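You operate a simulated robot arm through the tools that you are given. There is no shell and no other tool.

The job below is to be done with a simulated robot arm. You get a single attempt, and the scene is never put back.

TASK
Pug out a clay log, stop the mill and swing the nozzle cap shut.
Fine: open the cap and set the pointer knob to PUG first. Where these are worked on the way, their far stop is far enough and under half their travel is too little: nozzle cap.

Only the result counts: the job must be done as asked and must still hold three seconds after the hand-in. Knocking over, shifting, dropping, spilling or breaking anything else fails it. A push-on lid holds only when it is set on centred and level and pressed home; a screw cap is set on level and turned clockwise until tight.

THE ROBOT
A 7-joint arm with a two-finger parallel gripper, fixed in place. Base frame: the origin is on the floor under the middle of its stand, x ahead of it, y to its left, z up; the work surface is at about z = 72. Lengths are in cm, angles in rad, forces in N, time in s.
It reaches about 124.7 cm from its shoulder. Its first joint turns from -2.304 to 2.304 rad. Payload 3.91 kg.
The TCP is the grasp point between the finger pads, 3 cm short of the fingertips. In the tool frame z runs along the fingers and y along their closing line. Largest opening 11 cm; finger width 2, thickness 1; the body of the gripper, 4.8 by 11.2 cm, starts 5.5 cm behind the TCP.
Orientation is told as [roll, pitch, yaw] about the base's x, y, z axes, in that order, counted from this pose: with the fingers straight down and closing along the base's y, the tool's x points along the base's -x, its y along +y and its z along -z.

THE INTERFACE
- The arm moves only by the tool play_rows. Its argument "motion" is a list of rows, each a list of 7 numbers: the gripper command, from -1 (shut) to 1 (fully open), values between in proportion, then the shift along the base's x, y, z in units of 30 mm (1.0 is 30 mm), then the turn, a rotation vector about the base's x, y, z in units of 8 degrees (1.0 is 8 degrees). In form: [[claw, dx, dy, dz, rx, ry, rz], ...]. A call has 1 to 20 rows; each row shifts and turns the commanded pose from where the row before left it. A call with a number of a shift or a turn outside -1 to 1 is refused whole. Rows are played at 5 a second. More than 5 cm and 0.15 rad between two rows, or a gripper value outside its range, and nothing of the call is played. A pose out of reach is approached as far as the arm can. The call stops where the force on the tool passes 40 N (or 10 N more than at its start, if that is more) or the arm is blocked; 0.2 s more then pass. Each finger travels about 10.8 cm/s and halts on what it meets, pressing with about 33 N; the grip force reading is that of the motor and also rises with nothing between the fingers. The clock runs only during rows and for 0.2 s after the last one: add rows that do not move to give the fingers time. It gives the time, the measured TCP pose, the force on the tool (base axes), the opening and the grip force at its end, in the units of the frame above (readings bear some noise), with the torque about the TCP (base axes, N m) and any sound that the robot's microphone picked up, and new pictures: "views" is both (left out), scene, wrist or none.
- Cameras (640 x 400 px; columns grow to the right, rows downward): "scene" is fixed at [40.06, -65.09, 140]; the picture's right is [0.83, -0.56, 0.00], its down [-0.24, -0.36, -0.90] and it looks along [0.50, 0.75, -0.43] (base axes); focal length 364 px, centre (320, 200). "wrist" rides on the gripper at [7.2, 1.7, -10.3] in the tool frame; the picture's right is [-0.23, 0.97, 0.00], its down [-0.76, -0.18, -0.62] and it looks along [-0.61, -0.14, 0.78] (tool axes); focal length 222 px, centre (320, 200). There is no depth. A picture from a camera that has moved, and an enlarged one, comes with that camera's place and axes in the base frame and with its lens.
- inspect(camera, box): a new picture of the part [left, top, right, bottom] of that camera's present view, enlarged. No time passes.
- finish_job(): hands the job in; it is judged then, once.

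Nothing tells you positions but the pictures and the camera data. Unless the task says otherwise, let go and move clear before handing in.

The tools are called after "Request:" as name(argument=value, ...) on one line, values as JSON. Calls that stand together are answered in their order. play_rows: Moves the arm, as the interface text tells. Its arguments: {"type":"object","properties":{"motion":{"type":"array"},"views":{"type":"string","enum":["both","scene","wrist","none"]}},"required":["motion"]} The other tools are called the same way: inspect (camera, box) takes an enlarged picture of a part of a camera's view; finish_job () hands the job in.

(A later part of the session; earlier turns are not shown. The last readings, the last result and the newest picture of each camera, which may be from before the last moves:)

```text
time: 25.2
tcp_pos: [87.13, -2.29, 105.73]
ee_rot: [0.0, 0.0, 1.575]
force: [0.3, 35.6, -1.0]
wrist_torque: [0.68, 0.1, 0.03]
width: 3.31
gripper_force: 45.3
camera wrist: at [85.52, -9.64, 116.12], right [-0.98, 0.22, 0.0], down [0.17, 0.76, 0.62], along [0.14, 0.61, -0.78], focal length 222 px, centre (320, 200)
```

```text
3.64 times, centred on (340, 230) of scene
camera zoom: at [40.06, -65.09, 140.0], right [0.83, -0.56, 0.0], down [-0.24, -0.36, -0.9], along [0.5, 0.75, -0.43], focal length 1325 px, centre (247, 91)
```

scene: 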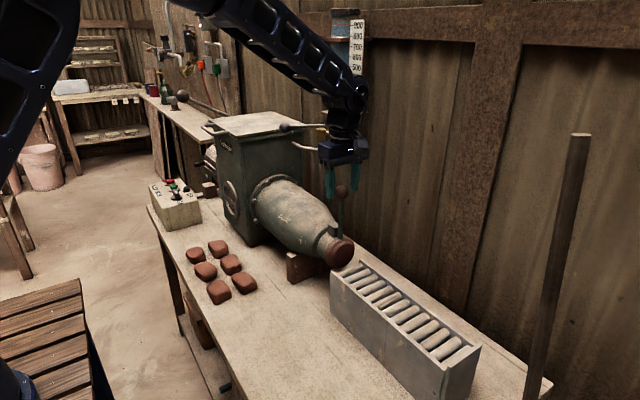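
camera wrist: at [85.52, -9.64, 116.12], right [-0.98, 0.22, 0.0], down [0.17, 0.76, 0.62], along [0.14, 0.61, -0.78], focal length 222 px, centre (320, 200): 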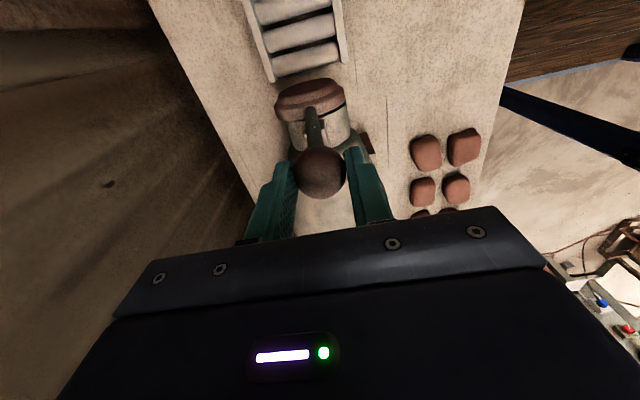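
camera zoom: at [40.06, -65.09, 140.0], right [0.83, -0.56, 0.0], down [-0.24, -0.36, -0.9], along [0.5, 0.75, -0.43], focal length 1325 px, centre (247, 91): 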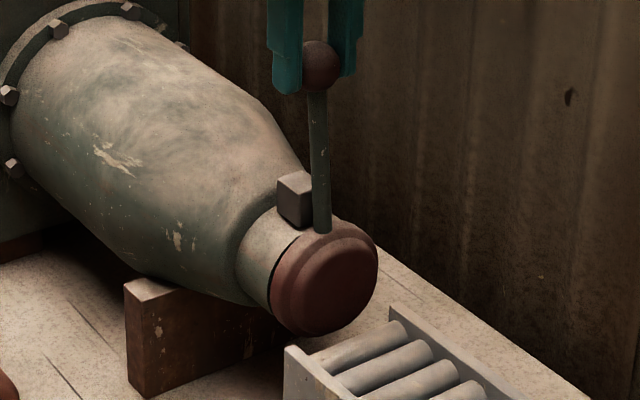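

The lever swings sideways: the ball went toward −x with almost no force and the cap slid the other way. So the hinge axis runs along the nozzle, at about z≈92.7. I'll swing the ball further along that arc, tilting the gripper with it.

Request:
play_rows(motion=[[-1, 0, 0.08, 0, 0, 0, 0], [-1, -0.603, 0, -0.087, 0, -1, 0], [-1, -0.59, 0, -0.167, 0, -1, 0], [-1, -0.557, 0, -0.247, 0, -1, 0], [-1, 0, 0, 0, 0, 0, 0]])

Request:
inspect(camera="scene", box=[285, 165, 375, 285])

```text
time: 26.4
tcp_pos: [81.81, -2.43, 104.21]
ee_rot: [-0.419, 0.002, 1.576]
force: [-6.4, 4.9, 4.4]
wrist_torque: [-0.47, 0.4, 0.23]
width: 3.33
gripper_force: 45.3
camera wrist: at [76.09, -9.71, 113.02], right [-0.89, 0.22, -0.4], down [-0.09, 0.76, 0.64], along [0.45, 0.61, -0.66], focal length 222 px, centre (320, 200)
```

scene: 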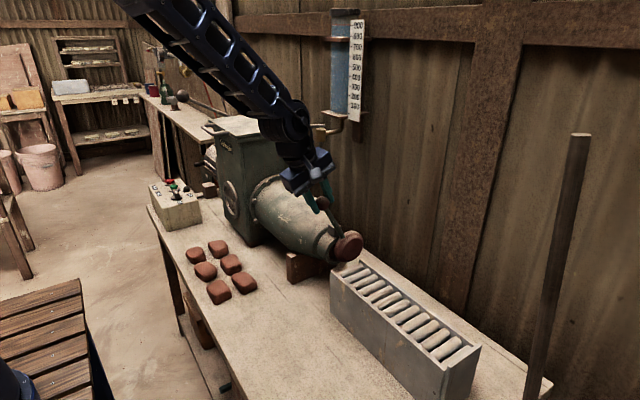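
wrist: 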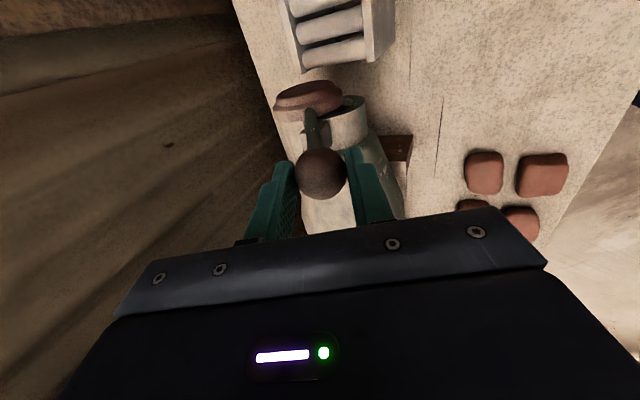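

```text
3.33 times, centred on (330, 225) of scene
camera zoom: at [40.06, -65.09, 140.0], right [0.83, -0.56, 0.0], down [-0.24, -0.36, -0.9], along [0.5, 0.75, -0.43], focal length 1215 px, centre (287, 117)
```

zoom: 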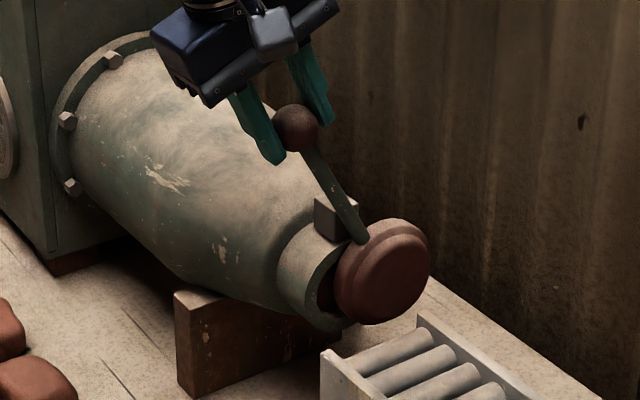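

The cap is swinging clear of the nozzle with little force. I'll continue along the arc.

Request:
play_rows(motion=[[-1, -0.52, 0, -0.323, 0, -1, 0], [-1, -0.47, 0, -0.393, 0, -1, 0], [-1, -0.41, 0, -0.453, 0, -1, 0], [-1, 0, 0, 0, 0, 0, 0]])

Request:
inspect(camera="scene", box=[275, 165, 385, 285])

```text
time: 27.6
tcp_pos: [77.69, -5.02, 100.82]
ee_rot: [-0.841, 0.001, 1.53]
force: [0.3, 1.3, 0.2]
wrist_torque: [-0.03, 0.01, -0.03]
width: 0.01
gripper_force: 37.9
stopped in row 4: the arm was blocked; the commanded pose is now the measured one
camera wrist: at [68.65, -11.99, 106.43], right [-0.64, 0.25, -0.73], down [-0.31, 0.78, 0.55], along [0.7, 0.58, -0.42], focal length 222 px, centre (320, 200)
```

scene: 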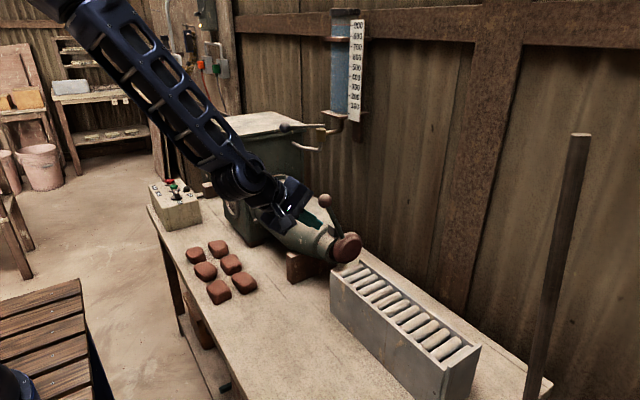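
wrist: 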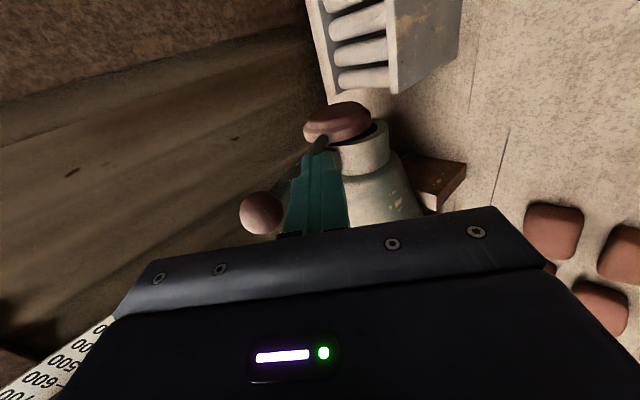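

```text
3.33 times, centred on (330, 225) of scene
camera zoom: at [40.06, -65.09, 140.0], right [0.83, -0.56, 0.0], down [-0.24, -0.36, -0.9], along [0.5, 0.75, -0.43], focal length 1215 px, centre (287, 117)
```

zoom: 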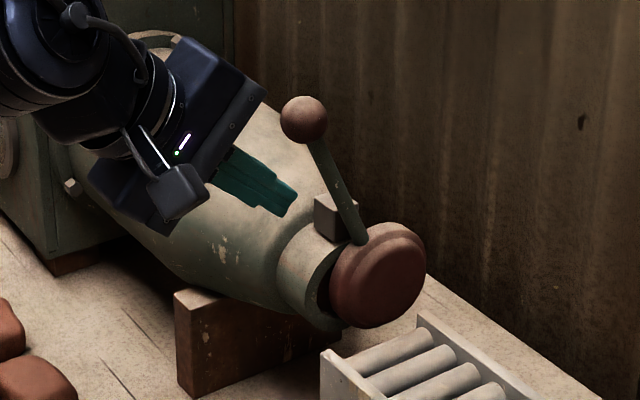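

The ball slipped out of the grip and the lever stayed at about 25°, so either there is a stop near there or the grip was poor. I'll inspect before doing anything more.

Request:
inspect(camera="wrist", box=[220, 80, 420, 240])

Request:
inspect(camera="scene", box=[320, 200, 380, 270])

```text
2.50 times, centred on (320, 160) of wrist
camera zoom: at [68.65, -11.99, 106.43], right [-0.64, 0.25, -0.73], down [-0.31, 0.78, 0.55], along [0.7, 0.58, -0.42], focal length 555 px, centre (320, 300)
```

zoom: 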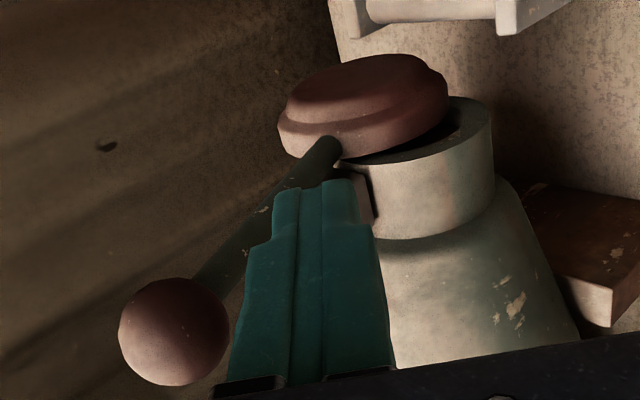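

```text
5.71 times, centred on (350, 235) of scene
camera zoom: at [40.06, -65.09, 140.0], right [0.83, -0.56, 0.0], down [-0.24, -0.36, -0.9], along [0.5, 0.75, -0.43], focal length 2082 px, centre (149, 0)
```

zoom: 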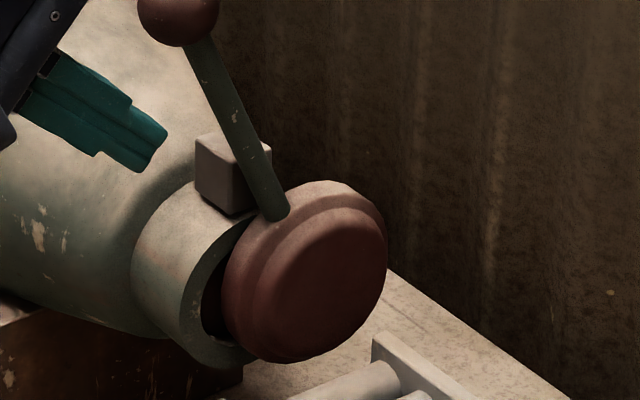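

The cap has uncovered part of the bore and nothing obvious blocks it. I'll back out along the finger direction, straighten up, and come down with closed fingers on the +x side of the ball to push it instead.

Request:
play_rows(motion=[[-1, -0.58, 0, 0.52, 0, 0, 0], [-1, -0.58, 0, 0.52, 0, 0, 0], [-1, -0.58, 0, 0.52, 0, 0, 0], [-1, 0.4, 0, 0.8, 0.04, 1, 0.1], [-1, 0.4, 0, 0.8, 0.04, 1, 0.1], [-1, 0.4, 0, 0.8, 0.04, 1, 0.1], [-1, 0.9, 0.2, 0, 0.04, 1, 0], [-1, 0.9, 0.2, 0, 0.04, 1, 0], [-1, 0.9, 0.2, 0, 0.04, 1, 0], [-1, 0.9, 0.2, 0, 0, 0, 0], [-1, 0, 0, 0, 0, 0, 0]])

Request:
inspect(camera="scene", box=[275, 125, 385, 285])

Request:
inspect(camera="wrist", box=[220, 80, 420, 240])

```text
time: 30.0
tcp_pos: [87.0, -2.64, 112.53]
ee_rot: [-0.001, -0.022, 1.565]
force: [0.1, 0.1, -1.2]
wrist_torque: [-0.01, -0.04, -0.02]
width: 0.0
gripper_force: 38.0
camera wrist: at [85.27, -10.14, 122.77], right [-0.97, 0.23, 0.0], down [0.18, 0.75, 0.64], along [0.15, 0.62, -0.77], focal length 222 px, centre (320, 200)
```

scene: 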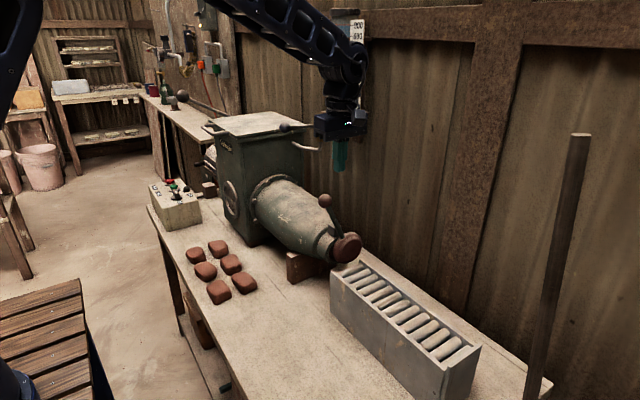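
wrist: 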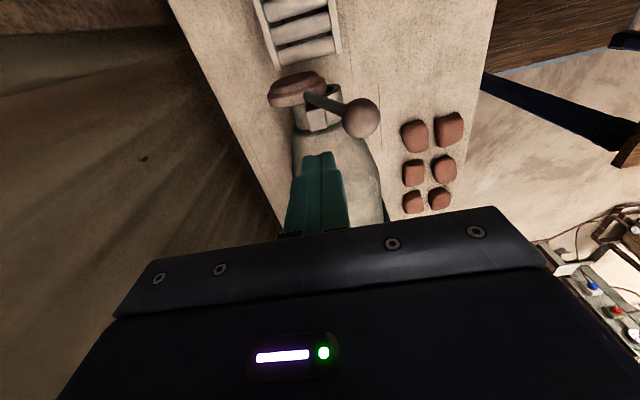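

```text
2.50 times, centred on (330, 205) of scene
camera zoom: at [40.06, -65.09, 140.0], right [0.83, -0.56, 0.0], down [-0.24, -0.36, -0.9], along [0.5, 0.75, -0.43], focal length 911 px, centre (295, 188)
```

zoom: 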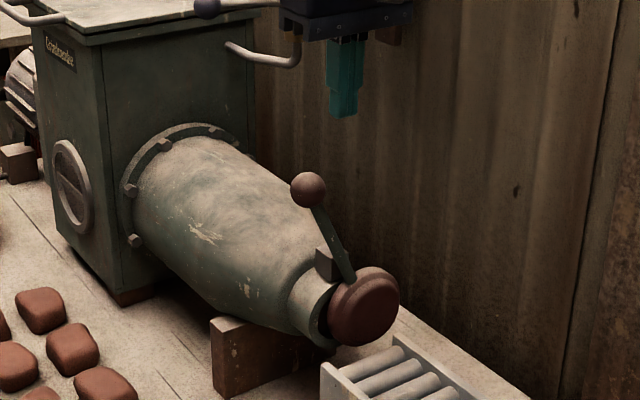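

```text
2.50 times, centred on (320, 160) of wrist
camera zoom: at [85.27, -10.14, 122.77], right [-0.97, 0.23, 0.0], down [0.18, 0.75, 0.64], along [0.15, 0.62, -0.77], focal length 555 px, centre (320, 300)
```

zoom: 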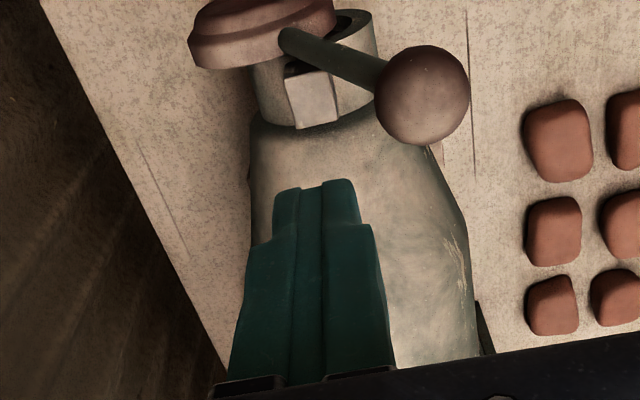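

The ball is now at about (83.4, −2.7, 103.4), with the closed fingers just to its +x side. I'll lower beside it and push gently toward −x.

Request:
play_rows(motion=[[-1, 0.05, 0, -1, 0, 0, 0], [-1, 0, 0, -1, 0, 0, 0], [-1, 0, 0, -0.45, 0, 0, 0], [-1, -0.2, 0, 0, 0, 0, 0], [-1, -0.2, 0, 0, 0, 0, 0], [-1, -0.2, 0, -0.05, 0, 0, 0], [-1, -0.2, 0, -0.1, 0, 0, 0], [-1, 0, 0, 0, 0, 0, 0]])

Request:
inspect(camera="scene", box=[275, 125, 385, 285])

Request:
inspect(camera="wrist", box=[220, 80, 420, 240])

```text
time: 31.8
tcp_pos: [84.7, -2.56, 104.72]
ee_rot: [-0.001, -0.022, 1.565]
force: [-0.3, 0.1, 0.5]
wrist_torque: [0.02, 0.02, 0.02]
width: 0.0
gripper_force: 37.9
camera wrist: at [83.02, -10.17, 114.89], right [-0.97, 0.23, 0.0], down [0.18, 0.75, 0.64], along [0.15, 0.62, -0.77], focal length 222 px, centre (320, 200)
```

scene: 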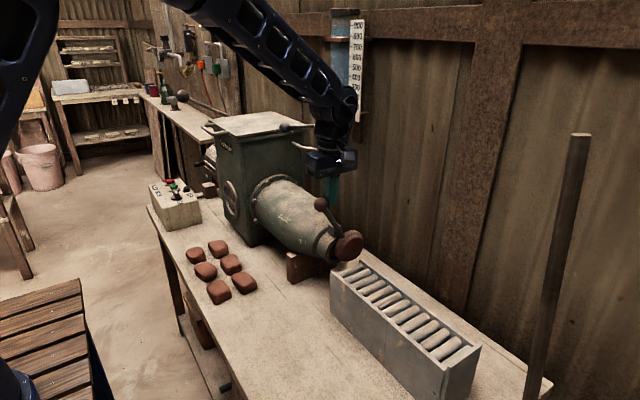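
wrist: 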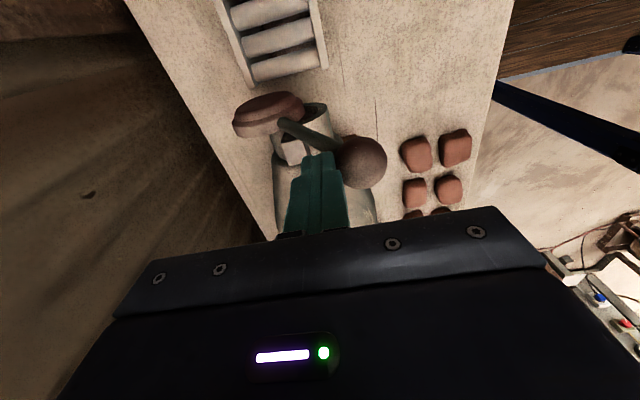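

```text
2.50 times, centred on (330, 205) of scene
camera zoom: at [40.06, -65.09, 140.0], right [0.83, -0.56, 0.0], down [-0.24, -0.36, -0.9], along [0.5, 0.75, -0.43], focal length 911 px, centre (295, 188)
```

zoom: 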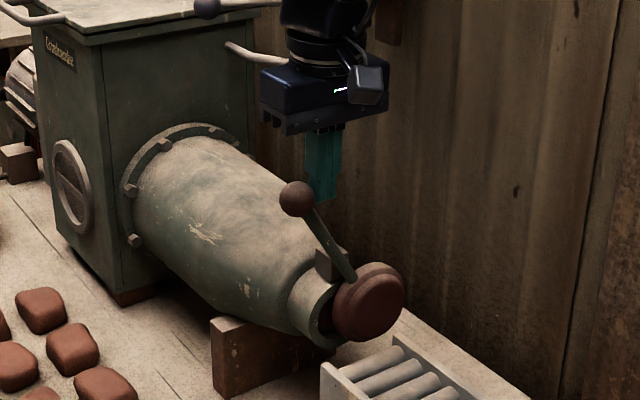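

```text
2.50 times, centred on (320, 160) of wrist
camera zoom: at [83.02, -10.17, 114.89], right [-0.97, 0.23, 0.0], down [0.18, 0.75, 0.64], along [0.15, 0.62, -0.77], focal length 555 px, centre (320, 300)
```

zoom: 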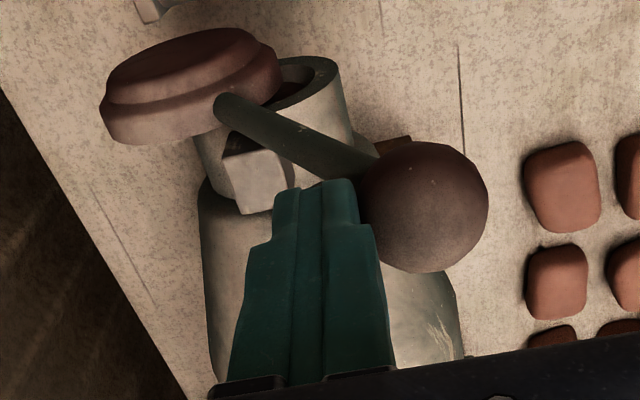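

The lever moved on past 31° with almost no force, so there was no stop and the grip had simply slipped. Pushing works, so I'll keep pushing along the arc, lowering as it goes.

Request:
play_rows(motion=[[-1, -0.25, 0, -0.2, 0, 0, 0], [-1, -0.25, 0, -0.2, 0, 0, 0], [-1, -0.25, 0, -0.13, 0, 0, 0], [-1, -0.25, 0, -0.13, 0, 0, 0], [-1, -0.2, 0, -0.22, 0, 0, 0], [-1, -0.2, 0, -0.22, 0, 0, 0], [-1, 0, 0, 0, 0, 0, 0]])

Request:
inspect(camera="scene", box=[275, 125, 385, 285])

```text
time: 33.3
tcp_pos: [80.7, -2.56, 101.42]
ee_rot: [-0.006, -0.026, 1.568]
force: [19.1, 1.2, -13.4]
wrist_torque: [0.0, -0.61, -0.08]
width: 0.02
gripper_force: 37.5
stopped in row 7: the force on the tool passed its limit at 41 N (the readings are from after the stop); the commanded pose is now the measured one
camera wrist: at [78.92, -10.12, 111.61], right [-0.97, 0.23, 0.0], down [0.18, 0.75, 0.64], along [0.15, 0.62, -0.77], focal length 222 px, centre (320, 200)
```

scene: 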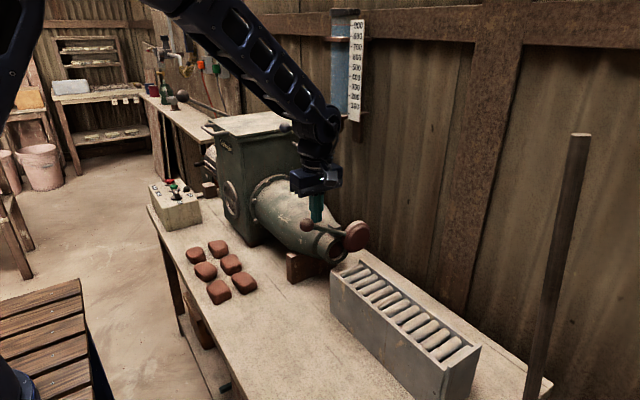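
wrist: 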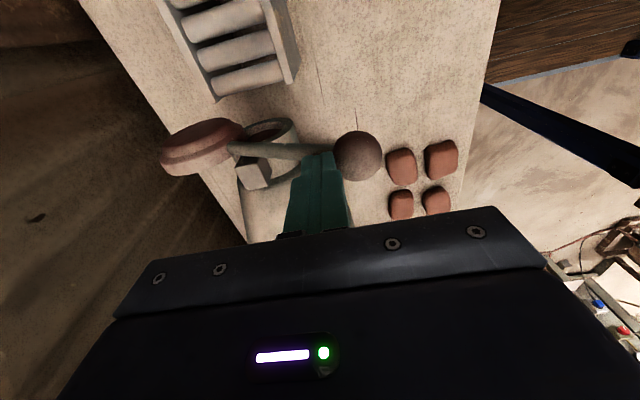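

```text
2.50 times, centred on (330, 205) of scene
camera zoom: at [40.06, -65.09, 140.0], right [0.83, -0.56, 0.0], down [-0.24, -0.36, -0.9], along [0.5, 0.75, -0.43], focal length 911 px, centre (295, 188)
```

zoom: 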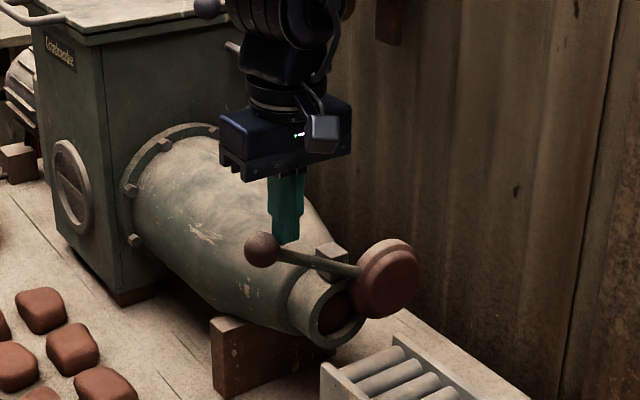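

The lever is now at about 58°. The force spike looks like a friction jam from pushing sideways against a ball that wants to move down, so I'll shift clear of the ball and press down on the lever shaft instead.

Request:
play_rows(motion=[[-1, 0.2, 0, 0, 0, 0, 0], [-1, 0.05, 0, -0.15, 0, 0, 0], [-1, 0, 0, -0.15, 0, 0, 0], [-1, 0, 0, -0.15, 0, 0, 0], [-1, 0, 0, -0.15, 0, 0, 0], [-1, 0, 0, -0.15, 0, 0, 0], [-1, 0, 0, -0.15, 0, 0, 0], [-1, 0, 0, 0, 0, 0, 0]])

Request:
inspect(camera="scene", box=[275, 125, 385, 285])

```text
time: 35.1
tcp_pos: [81.33, -2.58, 98.72]
ee_rot: [-0.003, -0.023, 1.566]
force: [-0.5, 0.1, 0.8]
wrist_torque: [0.0, 0.02, 0.01]
width: 0.0
gripper_force: 37.9
camera wrist: at [79.54, -10.16, 109.0], right [-0.97, 0.23, 0.0], down [0.18, 0.75, 0.64], along [0.15, 0.62, -0.77], focal length 222 px, centre (320, 200)
```

scene: 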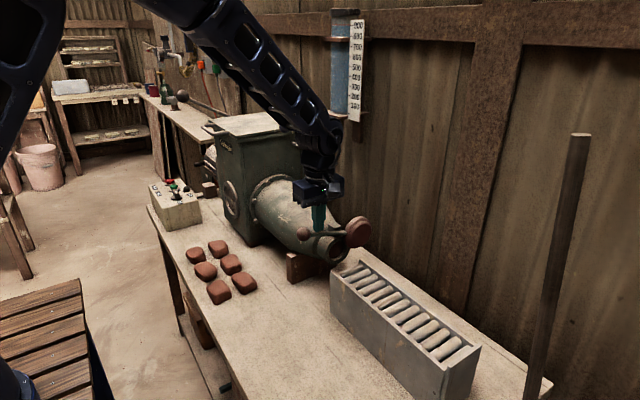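
wrist: 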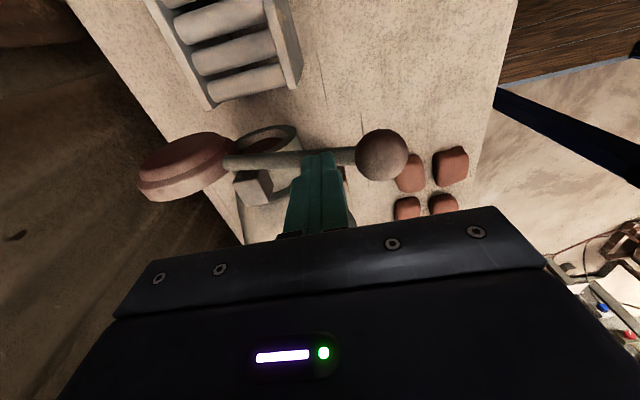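

```text
2.50 times, centred on (330, 205) of scene
camera zoom: at [40.06, -65.09, 140.0], right [0.83, -0.56, 0.0], down [-0.24, -0.36, -0.9], along [0.5, 0.75, -0.43], focal length 911 px, centre (295, 188)
```

zoom: 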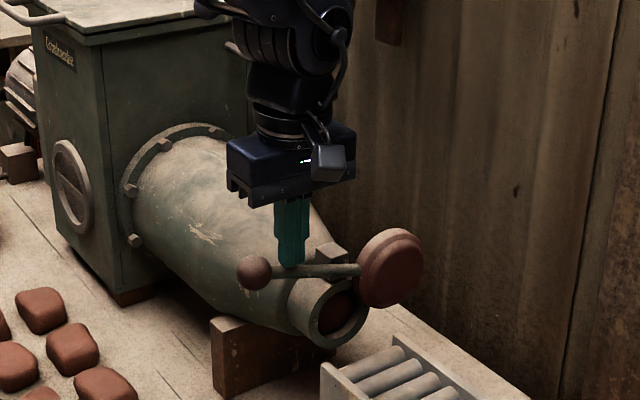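

Pressing down works with no resistance, and the lever is at about 70°. Continuing down toward its far stop.

Request:
play_rows(motion=[[-1, 0, 0, -0.15, 0, 0, 0], [-1, 0, 0, -0.15, 0, 0, 0], [-1, 0, 0, -0.15, 0, 0, 0], [-1, 0, 0, -0.15, 0, 0, 0], [-1, 0, 0, -0.15, 0, 0, 0], [-1, 0, 0, -0.15, 0, 0, 0], [-1, 0, 0, 0, 0, 0, 0]])

Request:
inspect(camera="scene", box=[275, 125, 385, 285])

```text
time: 36.7
tcp_pos: [81.21, -2.56, 95.98]
ee_rot: [-0.003, -0.023, 1.565]
force: [-0.6, -0.4, -0.4]
wrist_torque: [-0.03, -0.01, 0.0]
width: 0.0
gripper_force: 37.8
camera wrist: at [79.52, -10.12, 106.25], right [-0.97, 0.23, 0.0], down [0.18, 0.75, 0.64], along [0.15, 0.62, -0.77], focal length 222 px, centre (320, 200)
```

scene: 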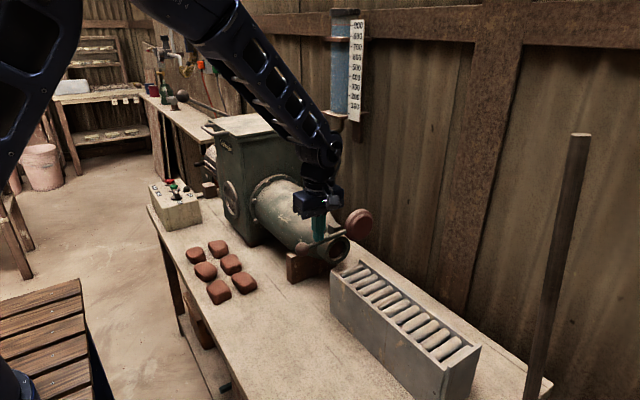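
wrist: 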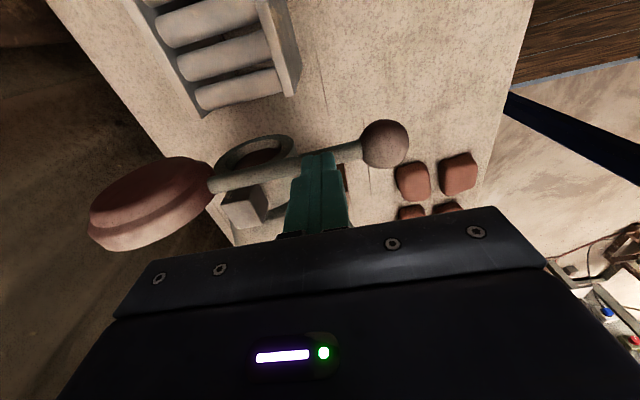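

```text
2.50 times, centred on (330, 205) of scene
camera zoom: at [40.06, -65.09, 140.0], right [0.83, -0.56, 0.0], down [-0.24, -0.36, -0.9], along [0.5, 0.75, -0.43], focal length 911 px, centre (295, 188)
```

zoom: 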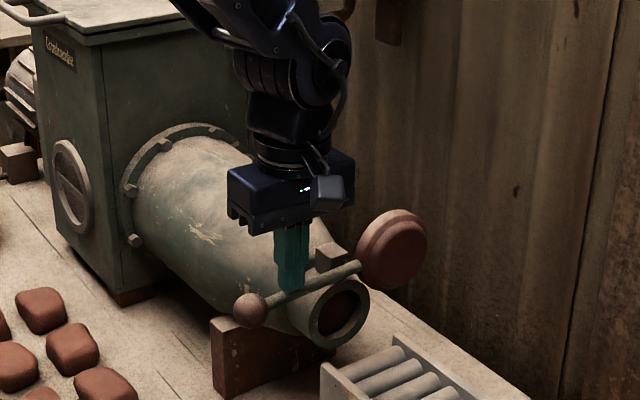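

The lever is at about 90° and the nozzle mouth is fully uncovered. I'll press a bit further to find the far stop.

Request:
play_rows(motion=[[-1, 0, 0, -0.1, 0, 0, 0], [-1, 0, 0, -0.1, 0, 0, 0], [-1, 0, 0, -0.1, 0, 0, 0], [-1, 0, 0, -0.1, 0, 0, 0], [-1, 0, 0, -0.1, 0, 0, 0], [-1, 0, 0, -0.1, 0, 0, 0], [-1, 0, 0, 0, 0, 0, 0]])

Request:
inspect(camera="scene", box=[275, 125, 385, 285])

```text
time: 37.7
tcp_pos: [81.31, -2.58, 95.42]
ee_rot: [-0.009, -0.023, 1.568]
force: [-15.1, -1.1, 19.3]
wrist_torque: [-0.03, 0.27, 0.03]
width: 0.0
gripper_force: 37.7
stopped in row 4: the force on the tool passed its limit at 46 N (the readings are from after the stop); the commanded pose is now the measured one
camera wrist: at [79.56, -10.13, 105.59], right [-0.97, 0.23, 0.0], down [0.17, 0.75, 0.64], along [0.15, 0.62, -0.77], focal length 222 px, centre (320, 200)
```

scene: 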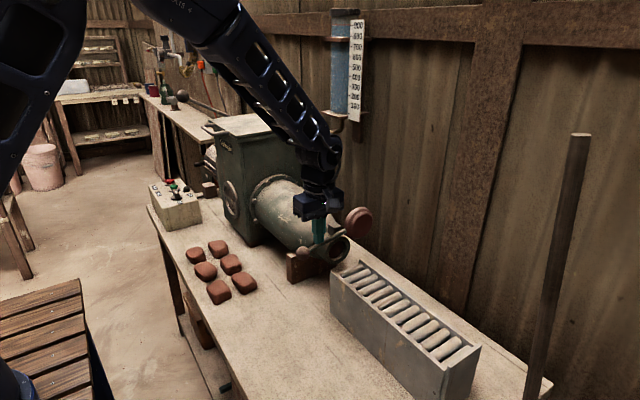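
wrist: 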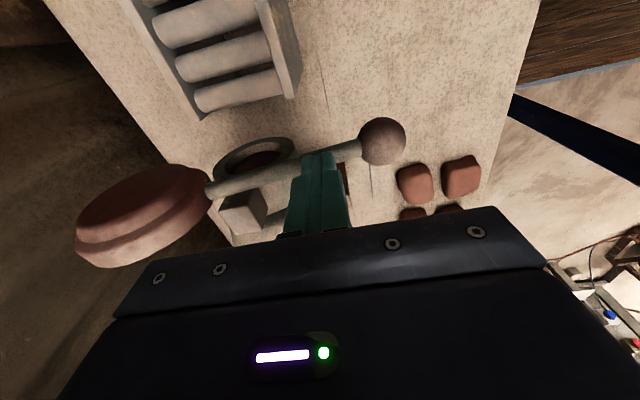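

```text
2.50 times, centred on (330, 205) of scene
camera zoom: at [40.06, -65.09, 140.0], right [0.83, -0.56, 0.0], down [-0.24, -0.36, -0.9], along [0.5, 0.75, -0.43], focal length 911 px, centre (295, 188)
```

zoom: 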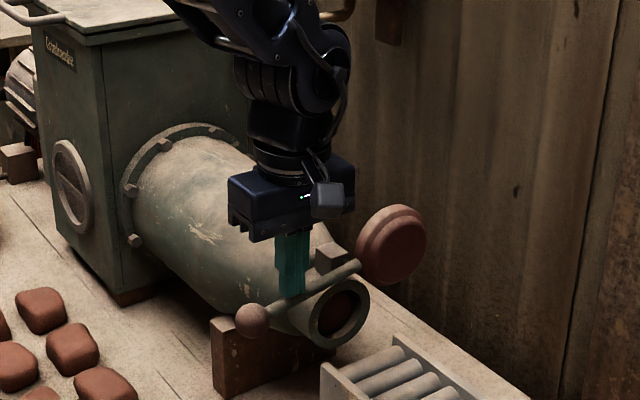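

The far stop is reached at about 95°, with the nozzle mouth fully open. I'll rise off the lever, check the cap stays open, and travel back toward the control box.

Request:
play_rows(motion=[[-1, 0.05, 0, 0.3, 0, 0, 0], [-1, 0, 0, 1, 0, 0, 0], [-1, 0, 0, 1, 0, 0, 0], [-1, -1, 0, 1, 0, 0, 0], [-1, -1, 0, 1, 0, 0, 0], [-1, -1, 0, 1, 0, 0, 0], [-1, -1, 0.5, 0.8, 0, 0, 0], [-1, -1, 0.5, 0.8, 0, 0, 0], [-1, -1, 0.5, 0.8, 0, 0, 0], [-1, -1, 0.5, 0.5, 0, 0, 0], [-1, 0, 1, 0, 0, 0, -0.94], [-1, 0, 1, 0, 0, 0, -0.94], [-1, 0, 1, 0, 0, 0, -0.94], [-1, 0, 1, 0, 0, 0, -0.94], [-1, 0, 1, 0, 0, 0, -0.94], [-1, 0, 1, 0, 0, 0, -0.94], [-1, 0, 1, 0, 0, 0, -0.94], [-1, 0, 1, 0, 0, 0, -0.94], [-1, 0, 1, 0, 0, 0, -0.94], [-1, 0, 1, 0, 0, 0, -0.94]])

Request:
inspect(camera="scene", box=[275, 165, 385, 285])

```text
time: 41.9
tcp_pos: [60.53, 33.48, 119.65]
ee_rot: [-0.006, -0.024, 0.251]
force: [-0.1, -0.8, 0.1]
wrist_torque: [-0.01, 0.0, -0.02]
width: 0.0
gripper_force: 37.8
camera wrist: at [52.89, 33.14, 129.8], right [-0.02, 1.0, 0.0], down [0.77, 0.02, 0.64], along [0.64, 0.01, -0.77], focal length 222 px, centre (320, 200)
```

scene: 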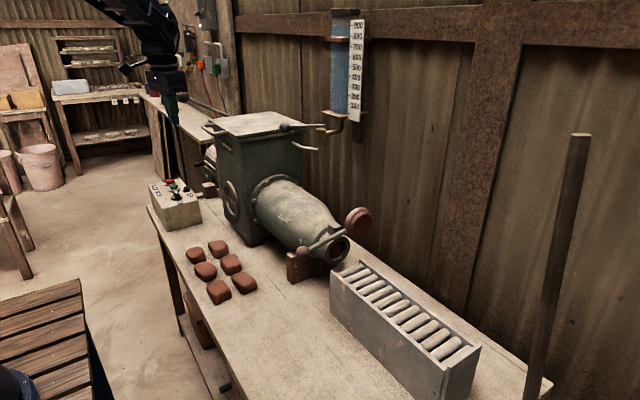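
wrist: 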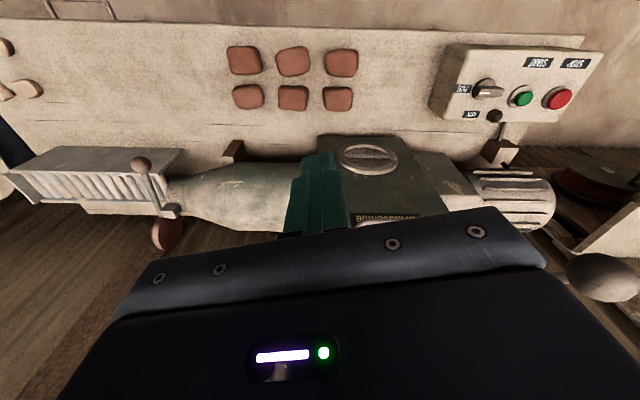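

```text
3.33 times, centred on (330, 225) of scene
camera zoom: at [40.06, -65.09, 140.0], right [0.83, -0.56, 0.0], down [-0.24, -0.36, -0.9], along [0.5, 0.75, -0.43], focal length 1215 px, centre (287, 117)
```

zoom: 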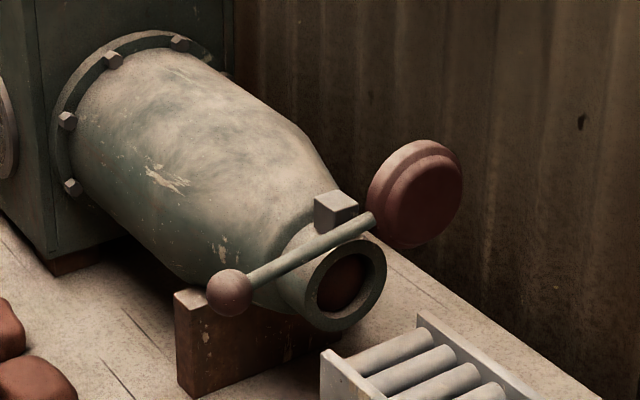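

The cap stays open, and clay is visible in the bore. Now I go above the green START button, straightening the gripper on the way.

Request:
play_rows(motion=[[-1, 0.098, 0.952, -0.515, 0, 0.012, -0.128], [-1, 0.098, 0.952, -0.515, 0, 0.012, -0.128], [-1, 0.098, 0.952, -0.515, 0, 0.012, -0.128], [-1, 0.098, 0.952, -0.515, 0, 0.012, -0.128], [-1, 0.098, 0.952, -0.515, 0, 0.012, -0.128], [-1, 0.098, 0.952, -0.515, 0, 0.012, -0.128], [-1, 0.098, 0.952, -0.515, 0, 0.012, -0.128], [-1, 0.098, 0.952, -0.515, 0, 0.012, -0.128], [-1, 0.098, 0.952, -0.515, 0, 0.012, -0.128], [-1, 0.098, 0.952, -0.515, 0, 0.012, -0.128], [-1, 0.098, 0.952, -0.515, 0, 0.012, -0.128], [-1, 0.098, 0.952, -0.515, 0, 0.012, -0.128], [-1, 0.098, 0.952, -0.515, 0, 0.012, -0.128], [-1, 0.098, 0.952, -0.515, 0, 0.012, -0.128], [-1, 0, 0, 0, 0, 0, 0]])

Request:
inspect(camera="wrist", box=[200, 40, 480, 215])

Request:
inspect(camera="scene", box=[145, 150, 215, 206])

```text
time: 45.1
tcp_pos: [64.78, 73.62, 98.33]
ee_rot: [-0.005, 0.002, 0.006]
force: [-0.1, -0.5, -0.3]
wrist_torque: [0.01, 0.03, 0.02]
width: 0.0
gripper_force: 37.6
camera wrist: at [57.47, 75.17, 108.7], right [0.22, 0.97, -0.01], down [0.76, -0.17, 0.62], along [0.61, -0.14, -0.78], focal length 222 px, centre (320, 200)
```

scene: 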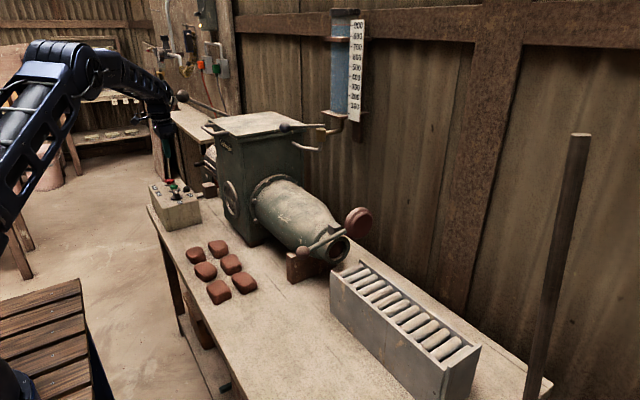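
wrist: 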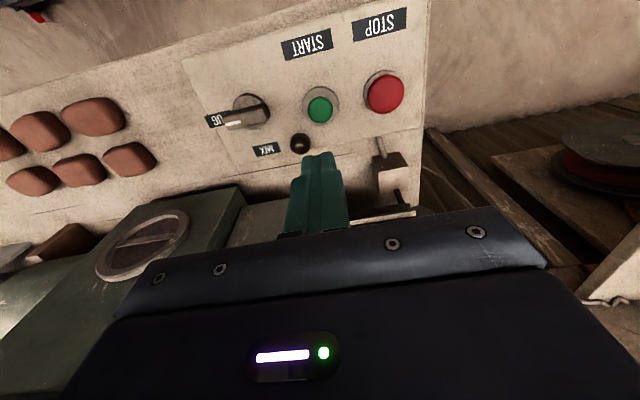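

```text
2.29 times, centred on (340, 128) of wrist
camera zoom: at [57.47, 75.17, 108.7], right [0.22, 0.97, -0.01], down [0.76, -0.17, 0.62], along [0.61, -0.14, -0.78], focal length 508 px, centre (274, 366)
```

zoom: 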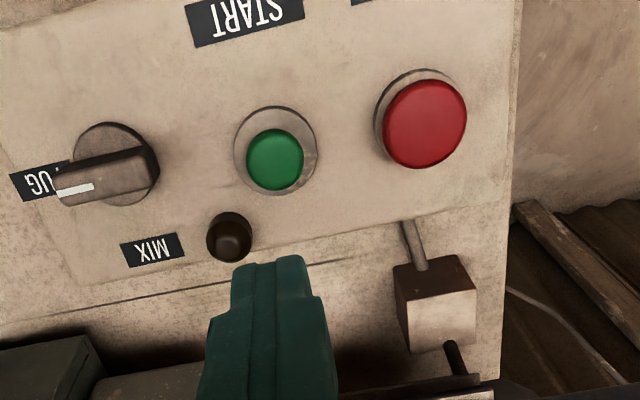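

```text
7.14 times, centred on (180, 178) of scene
camera zoom: at [40.06, -65.09, 140.0], right [0.83, -0.56, 0.0], down [-0.24, -0.36, -0.9], along [0.5, 0.75, -0.43], focal length 2603 px, centre (1320, 357)
```

zoom: 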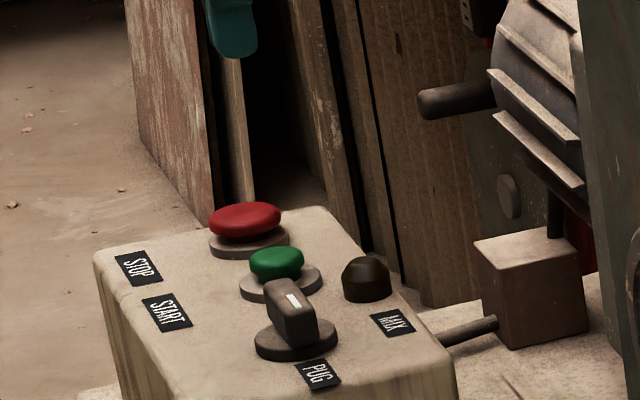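

The fingertips are nearly over the green button, measured at (64.5, 73.6). I'll come down and press START gently, then lift.

Request:
play_rows(motion=[[-1, -0.09, 0, -1, 0, 0, 0], [-1, 0, 0, -1, 0, 0, 0], [-1, 0, 0, -1, 0, 0, 0], [-1, 0, 0, -0.15, 0, 0, 0], [-1, 0, 0, -0.15, 0, 0, 0]])

Request:
inspect(camera="scene", box=[145, 150, 215, 206])

Request:
inspect(camera="wrist", box=[200, 40, 480, 215])

```text
time: 46.3
tcp_pos: [64.34, 73.45, 88.25]
ee_rot: [-0.007, 0.001, 0.005]
force: [0.5, 0.6, 0.0]
wrist_torque: [0.02, 0.02, 0.01]
width: 0.0
gripper_force: 37.5
camera wrist: at [57.14, 75.14, 98.69], right [0.22, 0.97, -0.01], down [0.76, -0.17, 0.62], along [0.61, -0.14, -0.78], focal length 222 px, centre (320, 200)
```

scene: 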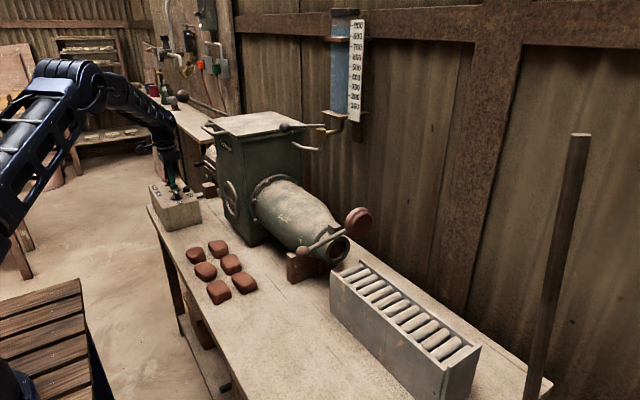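
wrist: 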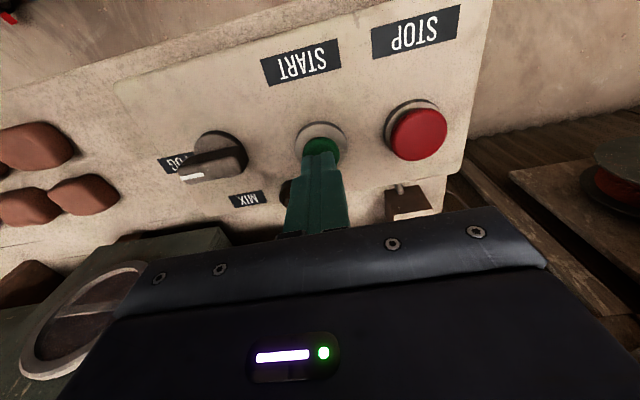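

```text
7.14 times, centred on (180, 178) of scene
camera zoom: at [40.06, -65.09, 140.0], right [0.83, -0.56, 0.0], down [-0.24, -0.36, -0.9], along [0.5, 0.75, -0.43], focal length 2603 px, centre (1320, 357)
```

zoom: 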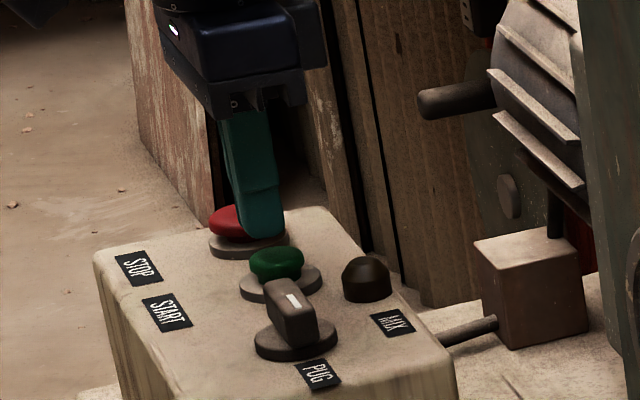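

```text
2.29 times, centred on (340, 128) of wrist
camera zoom: at [57.14, 75.14, 98.69], right [0.22, 0.97, -0.01], down [0.76, -0.17, 0.62], along [0.61, -0.14, -0.78], focal length 508 px, centre (274, 366)
```

zoom: 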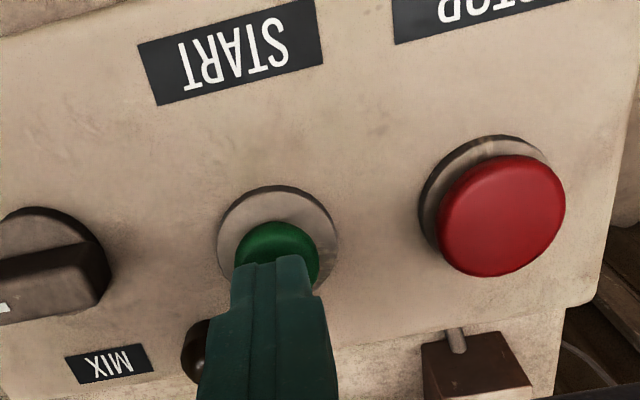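

The fingertips are about 1 cm above the button and centred well enough. Continuing down to press.

Request:
play_rows(motion=[[-1, 0.05, 0, -0.15, 0, 0, 0], [-1, 0, 0, -0.12, 0, 0, 0], [-1, 0, 0, -0.1, 0, 0, 0], [-1, 0, 0, -0.1, 0, 0, 0]])

Request:
inspect(camera="scene", box=[145, 150, 215, 206])

```text
time: 47.3
tcp_pos: [64.5, 73.44, 86.82]
ee_rot: [-0.006, 0.002, 0.006]
force: [-0.1, -0.8, 0.3]
wrist_torque: [0.04, -0.01, 0.02]
width: 0.03
gripper_force: 37.5
camera wrist: at [57.29, 75.08, 97.27], right [0.22, 0.97, 0.0], down [0.76, -0.17, 0.62], along [0.61, -0.14, -0.78], focal length 222 px, centre (320, 200)
```

scene: 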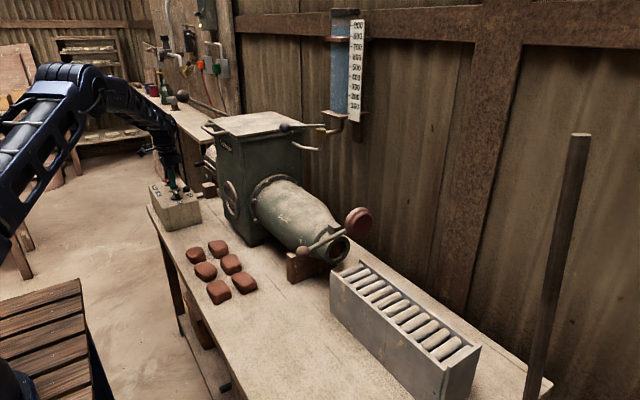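
wrist: 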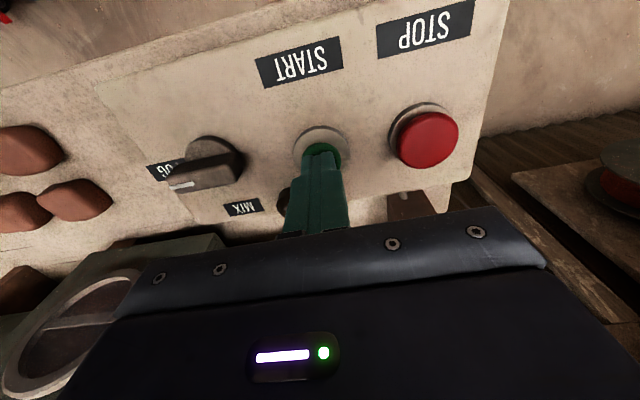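

```text
7.14 times, centred on (180, 178) of scene
camera zoom: at [40.06, -65.09, 140.0], right [0.83, -0.56, 0.0], down [-0.24, -0.36, -0.9], along [0.5, 0.75, -0.43], focal length 2603 px, centre (1320, 357)
```

zoom: 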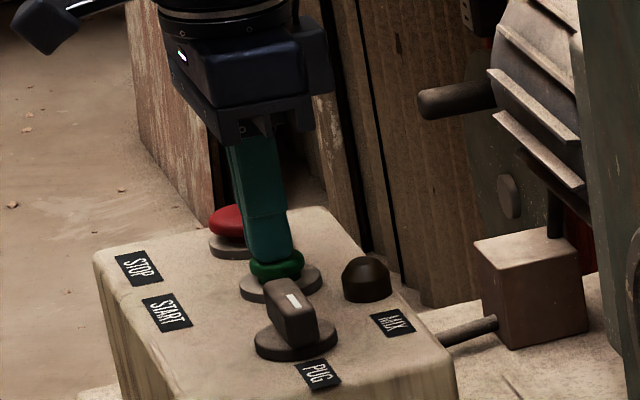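

The tips are just at the button surface. Pressing a little further.

Request:
play_rows(motion=[[-1, 0, 0, -0.1, 0, 0, 0], [-1, 0, 0, -0.1, 0, 0, 0]], views="scene")

Request:
inspect(camera="scene", box=[145, 150, 215, 206])

```text
time: 47.9
tcp_pos: [64.53, 73.54, 86.4]
ee_rot: [-0.004, -0.001, 0.005]
force: [-0.8, 0.6, 8.3]
wrist_torque: [0.02, -0.01, -0.05]
width: 0.01
gripper_force: 37.6
heard: click
```

scene: 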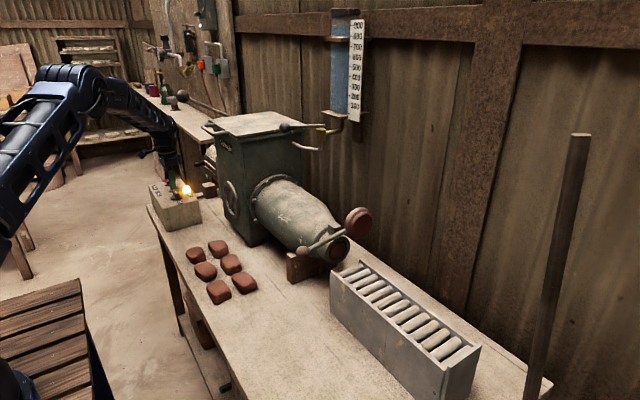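

```text
7.14 times, centred on (180, 178) of scene
camera zoom: at [40.06, -65.09, 140.0], right [0.83, -0.56, 0.0], down [-0.24, -0.36, -0.9], along [0.5, 0.75, -0.43], focal length 2603 px, centre (1320, 357)
```

zoom: 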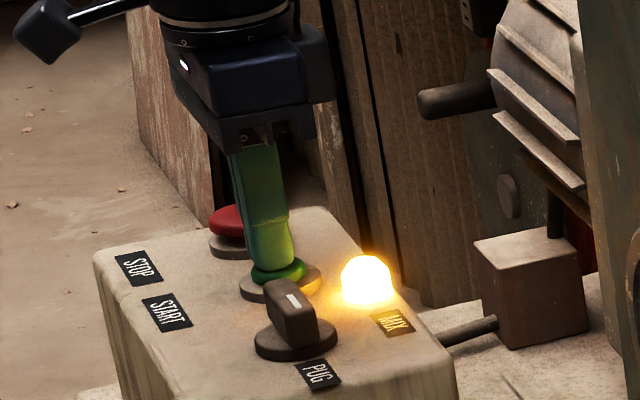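

START clicked and the lamp is lit, so the mill is running, and clay is showing at the mouth. I'll lift and hover over the red STOP button while watching the log.

Request:
play_rows(motion=[[-1, 0, 0, 0.6, 0, 0, 0], [-1, 0, 0.3, 0.8, 0, 0, 0], [-1, 0, 1, 0, 0, 0, 0], [-1, 0, 1, 0, 0, 0, 0]])

Request:
inspect(camera="scene", box=[290, 190, 490, 400])

Request:
inspect(camera="wrist", box=[200, 40, 480, 215])

Request:
inspect(camera="scene", box=[145, 150, 215, 206])

```text
time: 48.9
tcp_pos: [64.34, 80.43, 90.74]
ee_rot: [-0.003, 0.002, 0.006]
force: [1.1, -0.1, 1.7]
wrist_torque: [0.01, 0.0, -0.01]
width: 0.0
gripper_force: 38.4
camera wrist: at [57.11, 81.99, 101.09], right [0.22, 0.98, 0.0], down [0.76, -0.17, 0.62], along [0.61, -0.14, -0.78], focal length 222 px, centre (320, 200)
```

scene: 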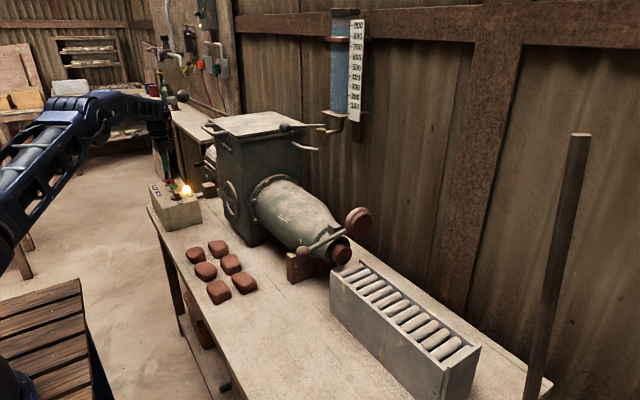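
wrist: 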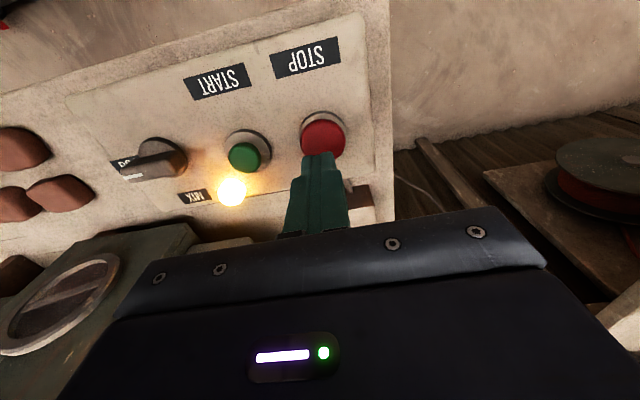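

```text
1.90 times, centred on (390, 295) of scene
camera zoom: at [40.06, -65.09, 140.0], right [0.83, -0.56, 0.0], down [-0.24, -0.36, -0.9], along [0.5, 0.75, -0.43], focal length 694 px, centre (187, 19)
```

zoom: 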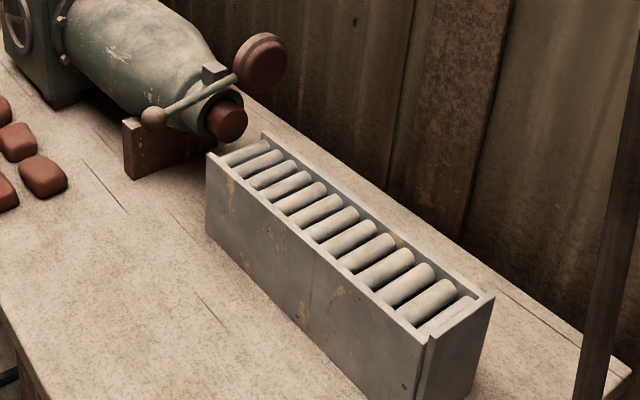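

```text
2.29 times, centred on (340, 128) of wrist
camera zoom: at [57.11, 81.99, 101.09], right [0.22, 0.98, 0.0], down [0.76, -0.17, 0.62], along [0.61, -0.14, -0.78], focal length 508 px, centre (274, 366)
```

zoom: 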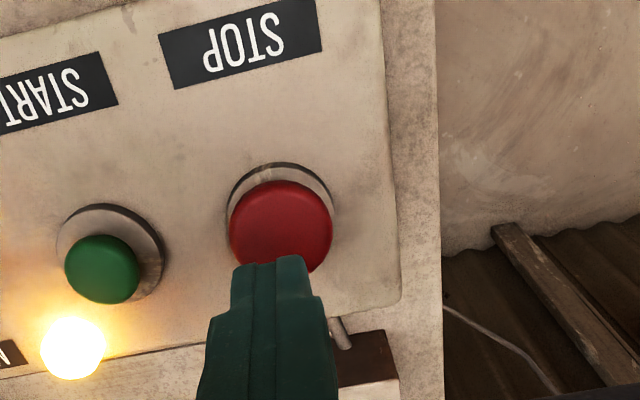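

```text
7.14 times, centred on (180, 178) of scene
camera zoom: at [40.06, -65.09, 140.0], right [0.83, -0.56, 0.0], down [-0.24, -0.36, -0.9], along [0.5, 0.75, -0.43], focal length 2603 px, centre (1320, 357)
```

zoom: 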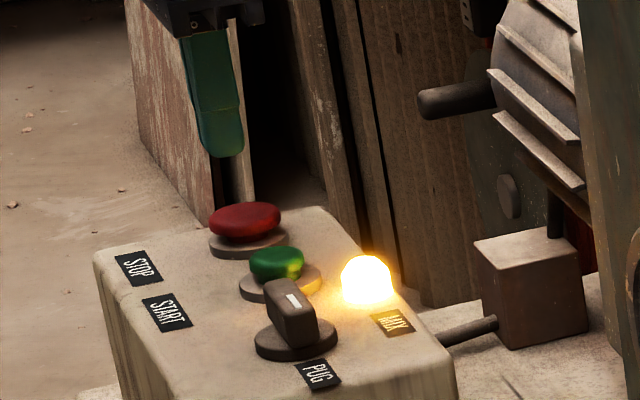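

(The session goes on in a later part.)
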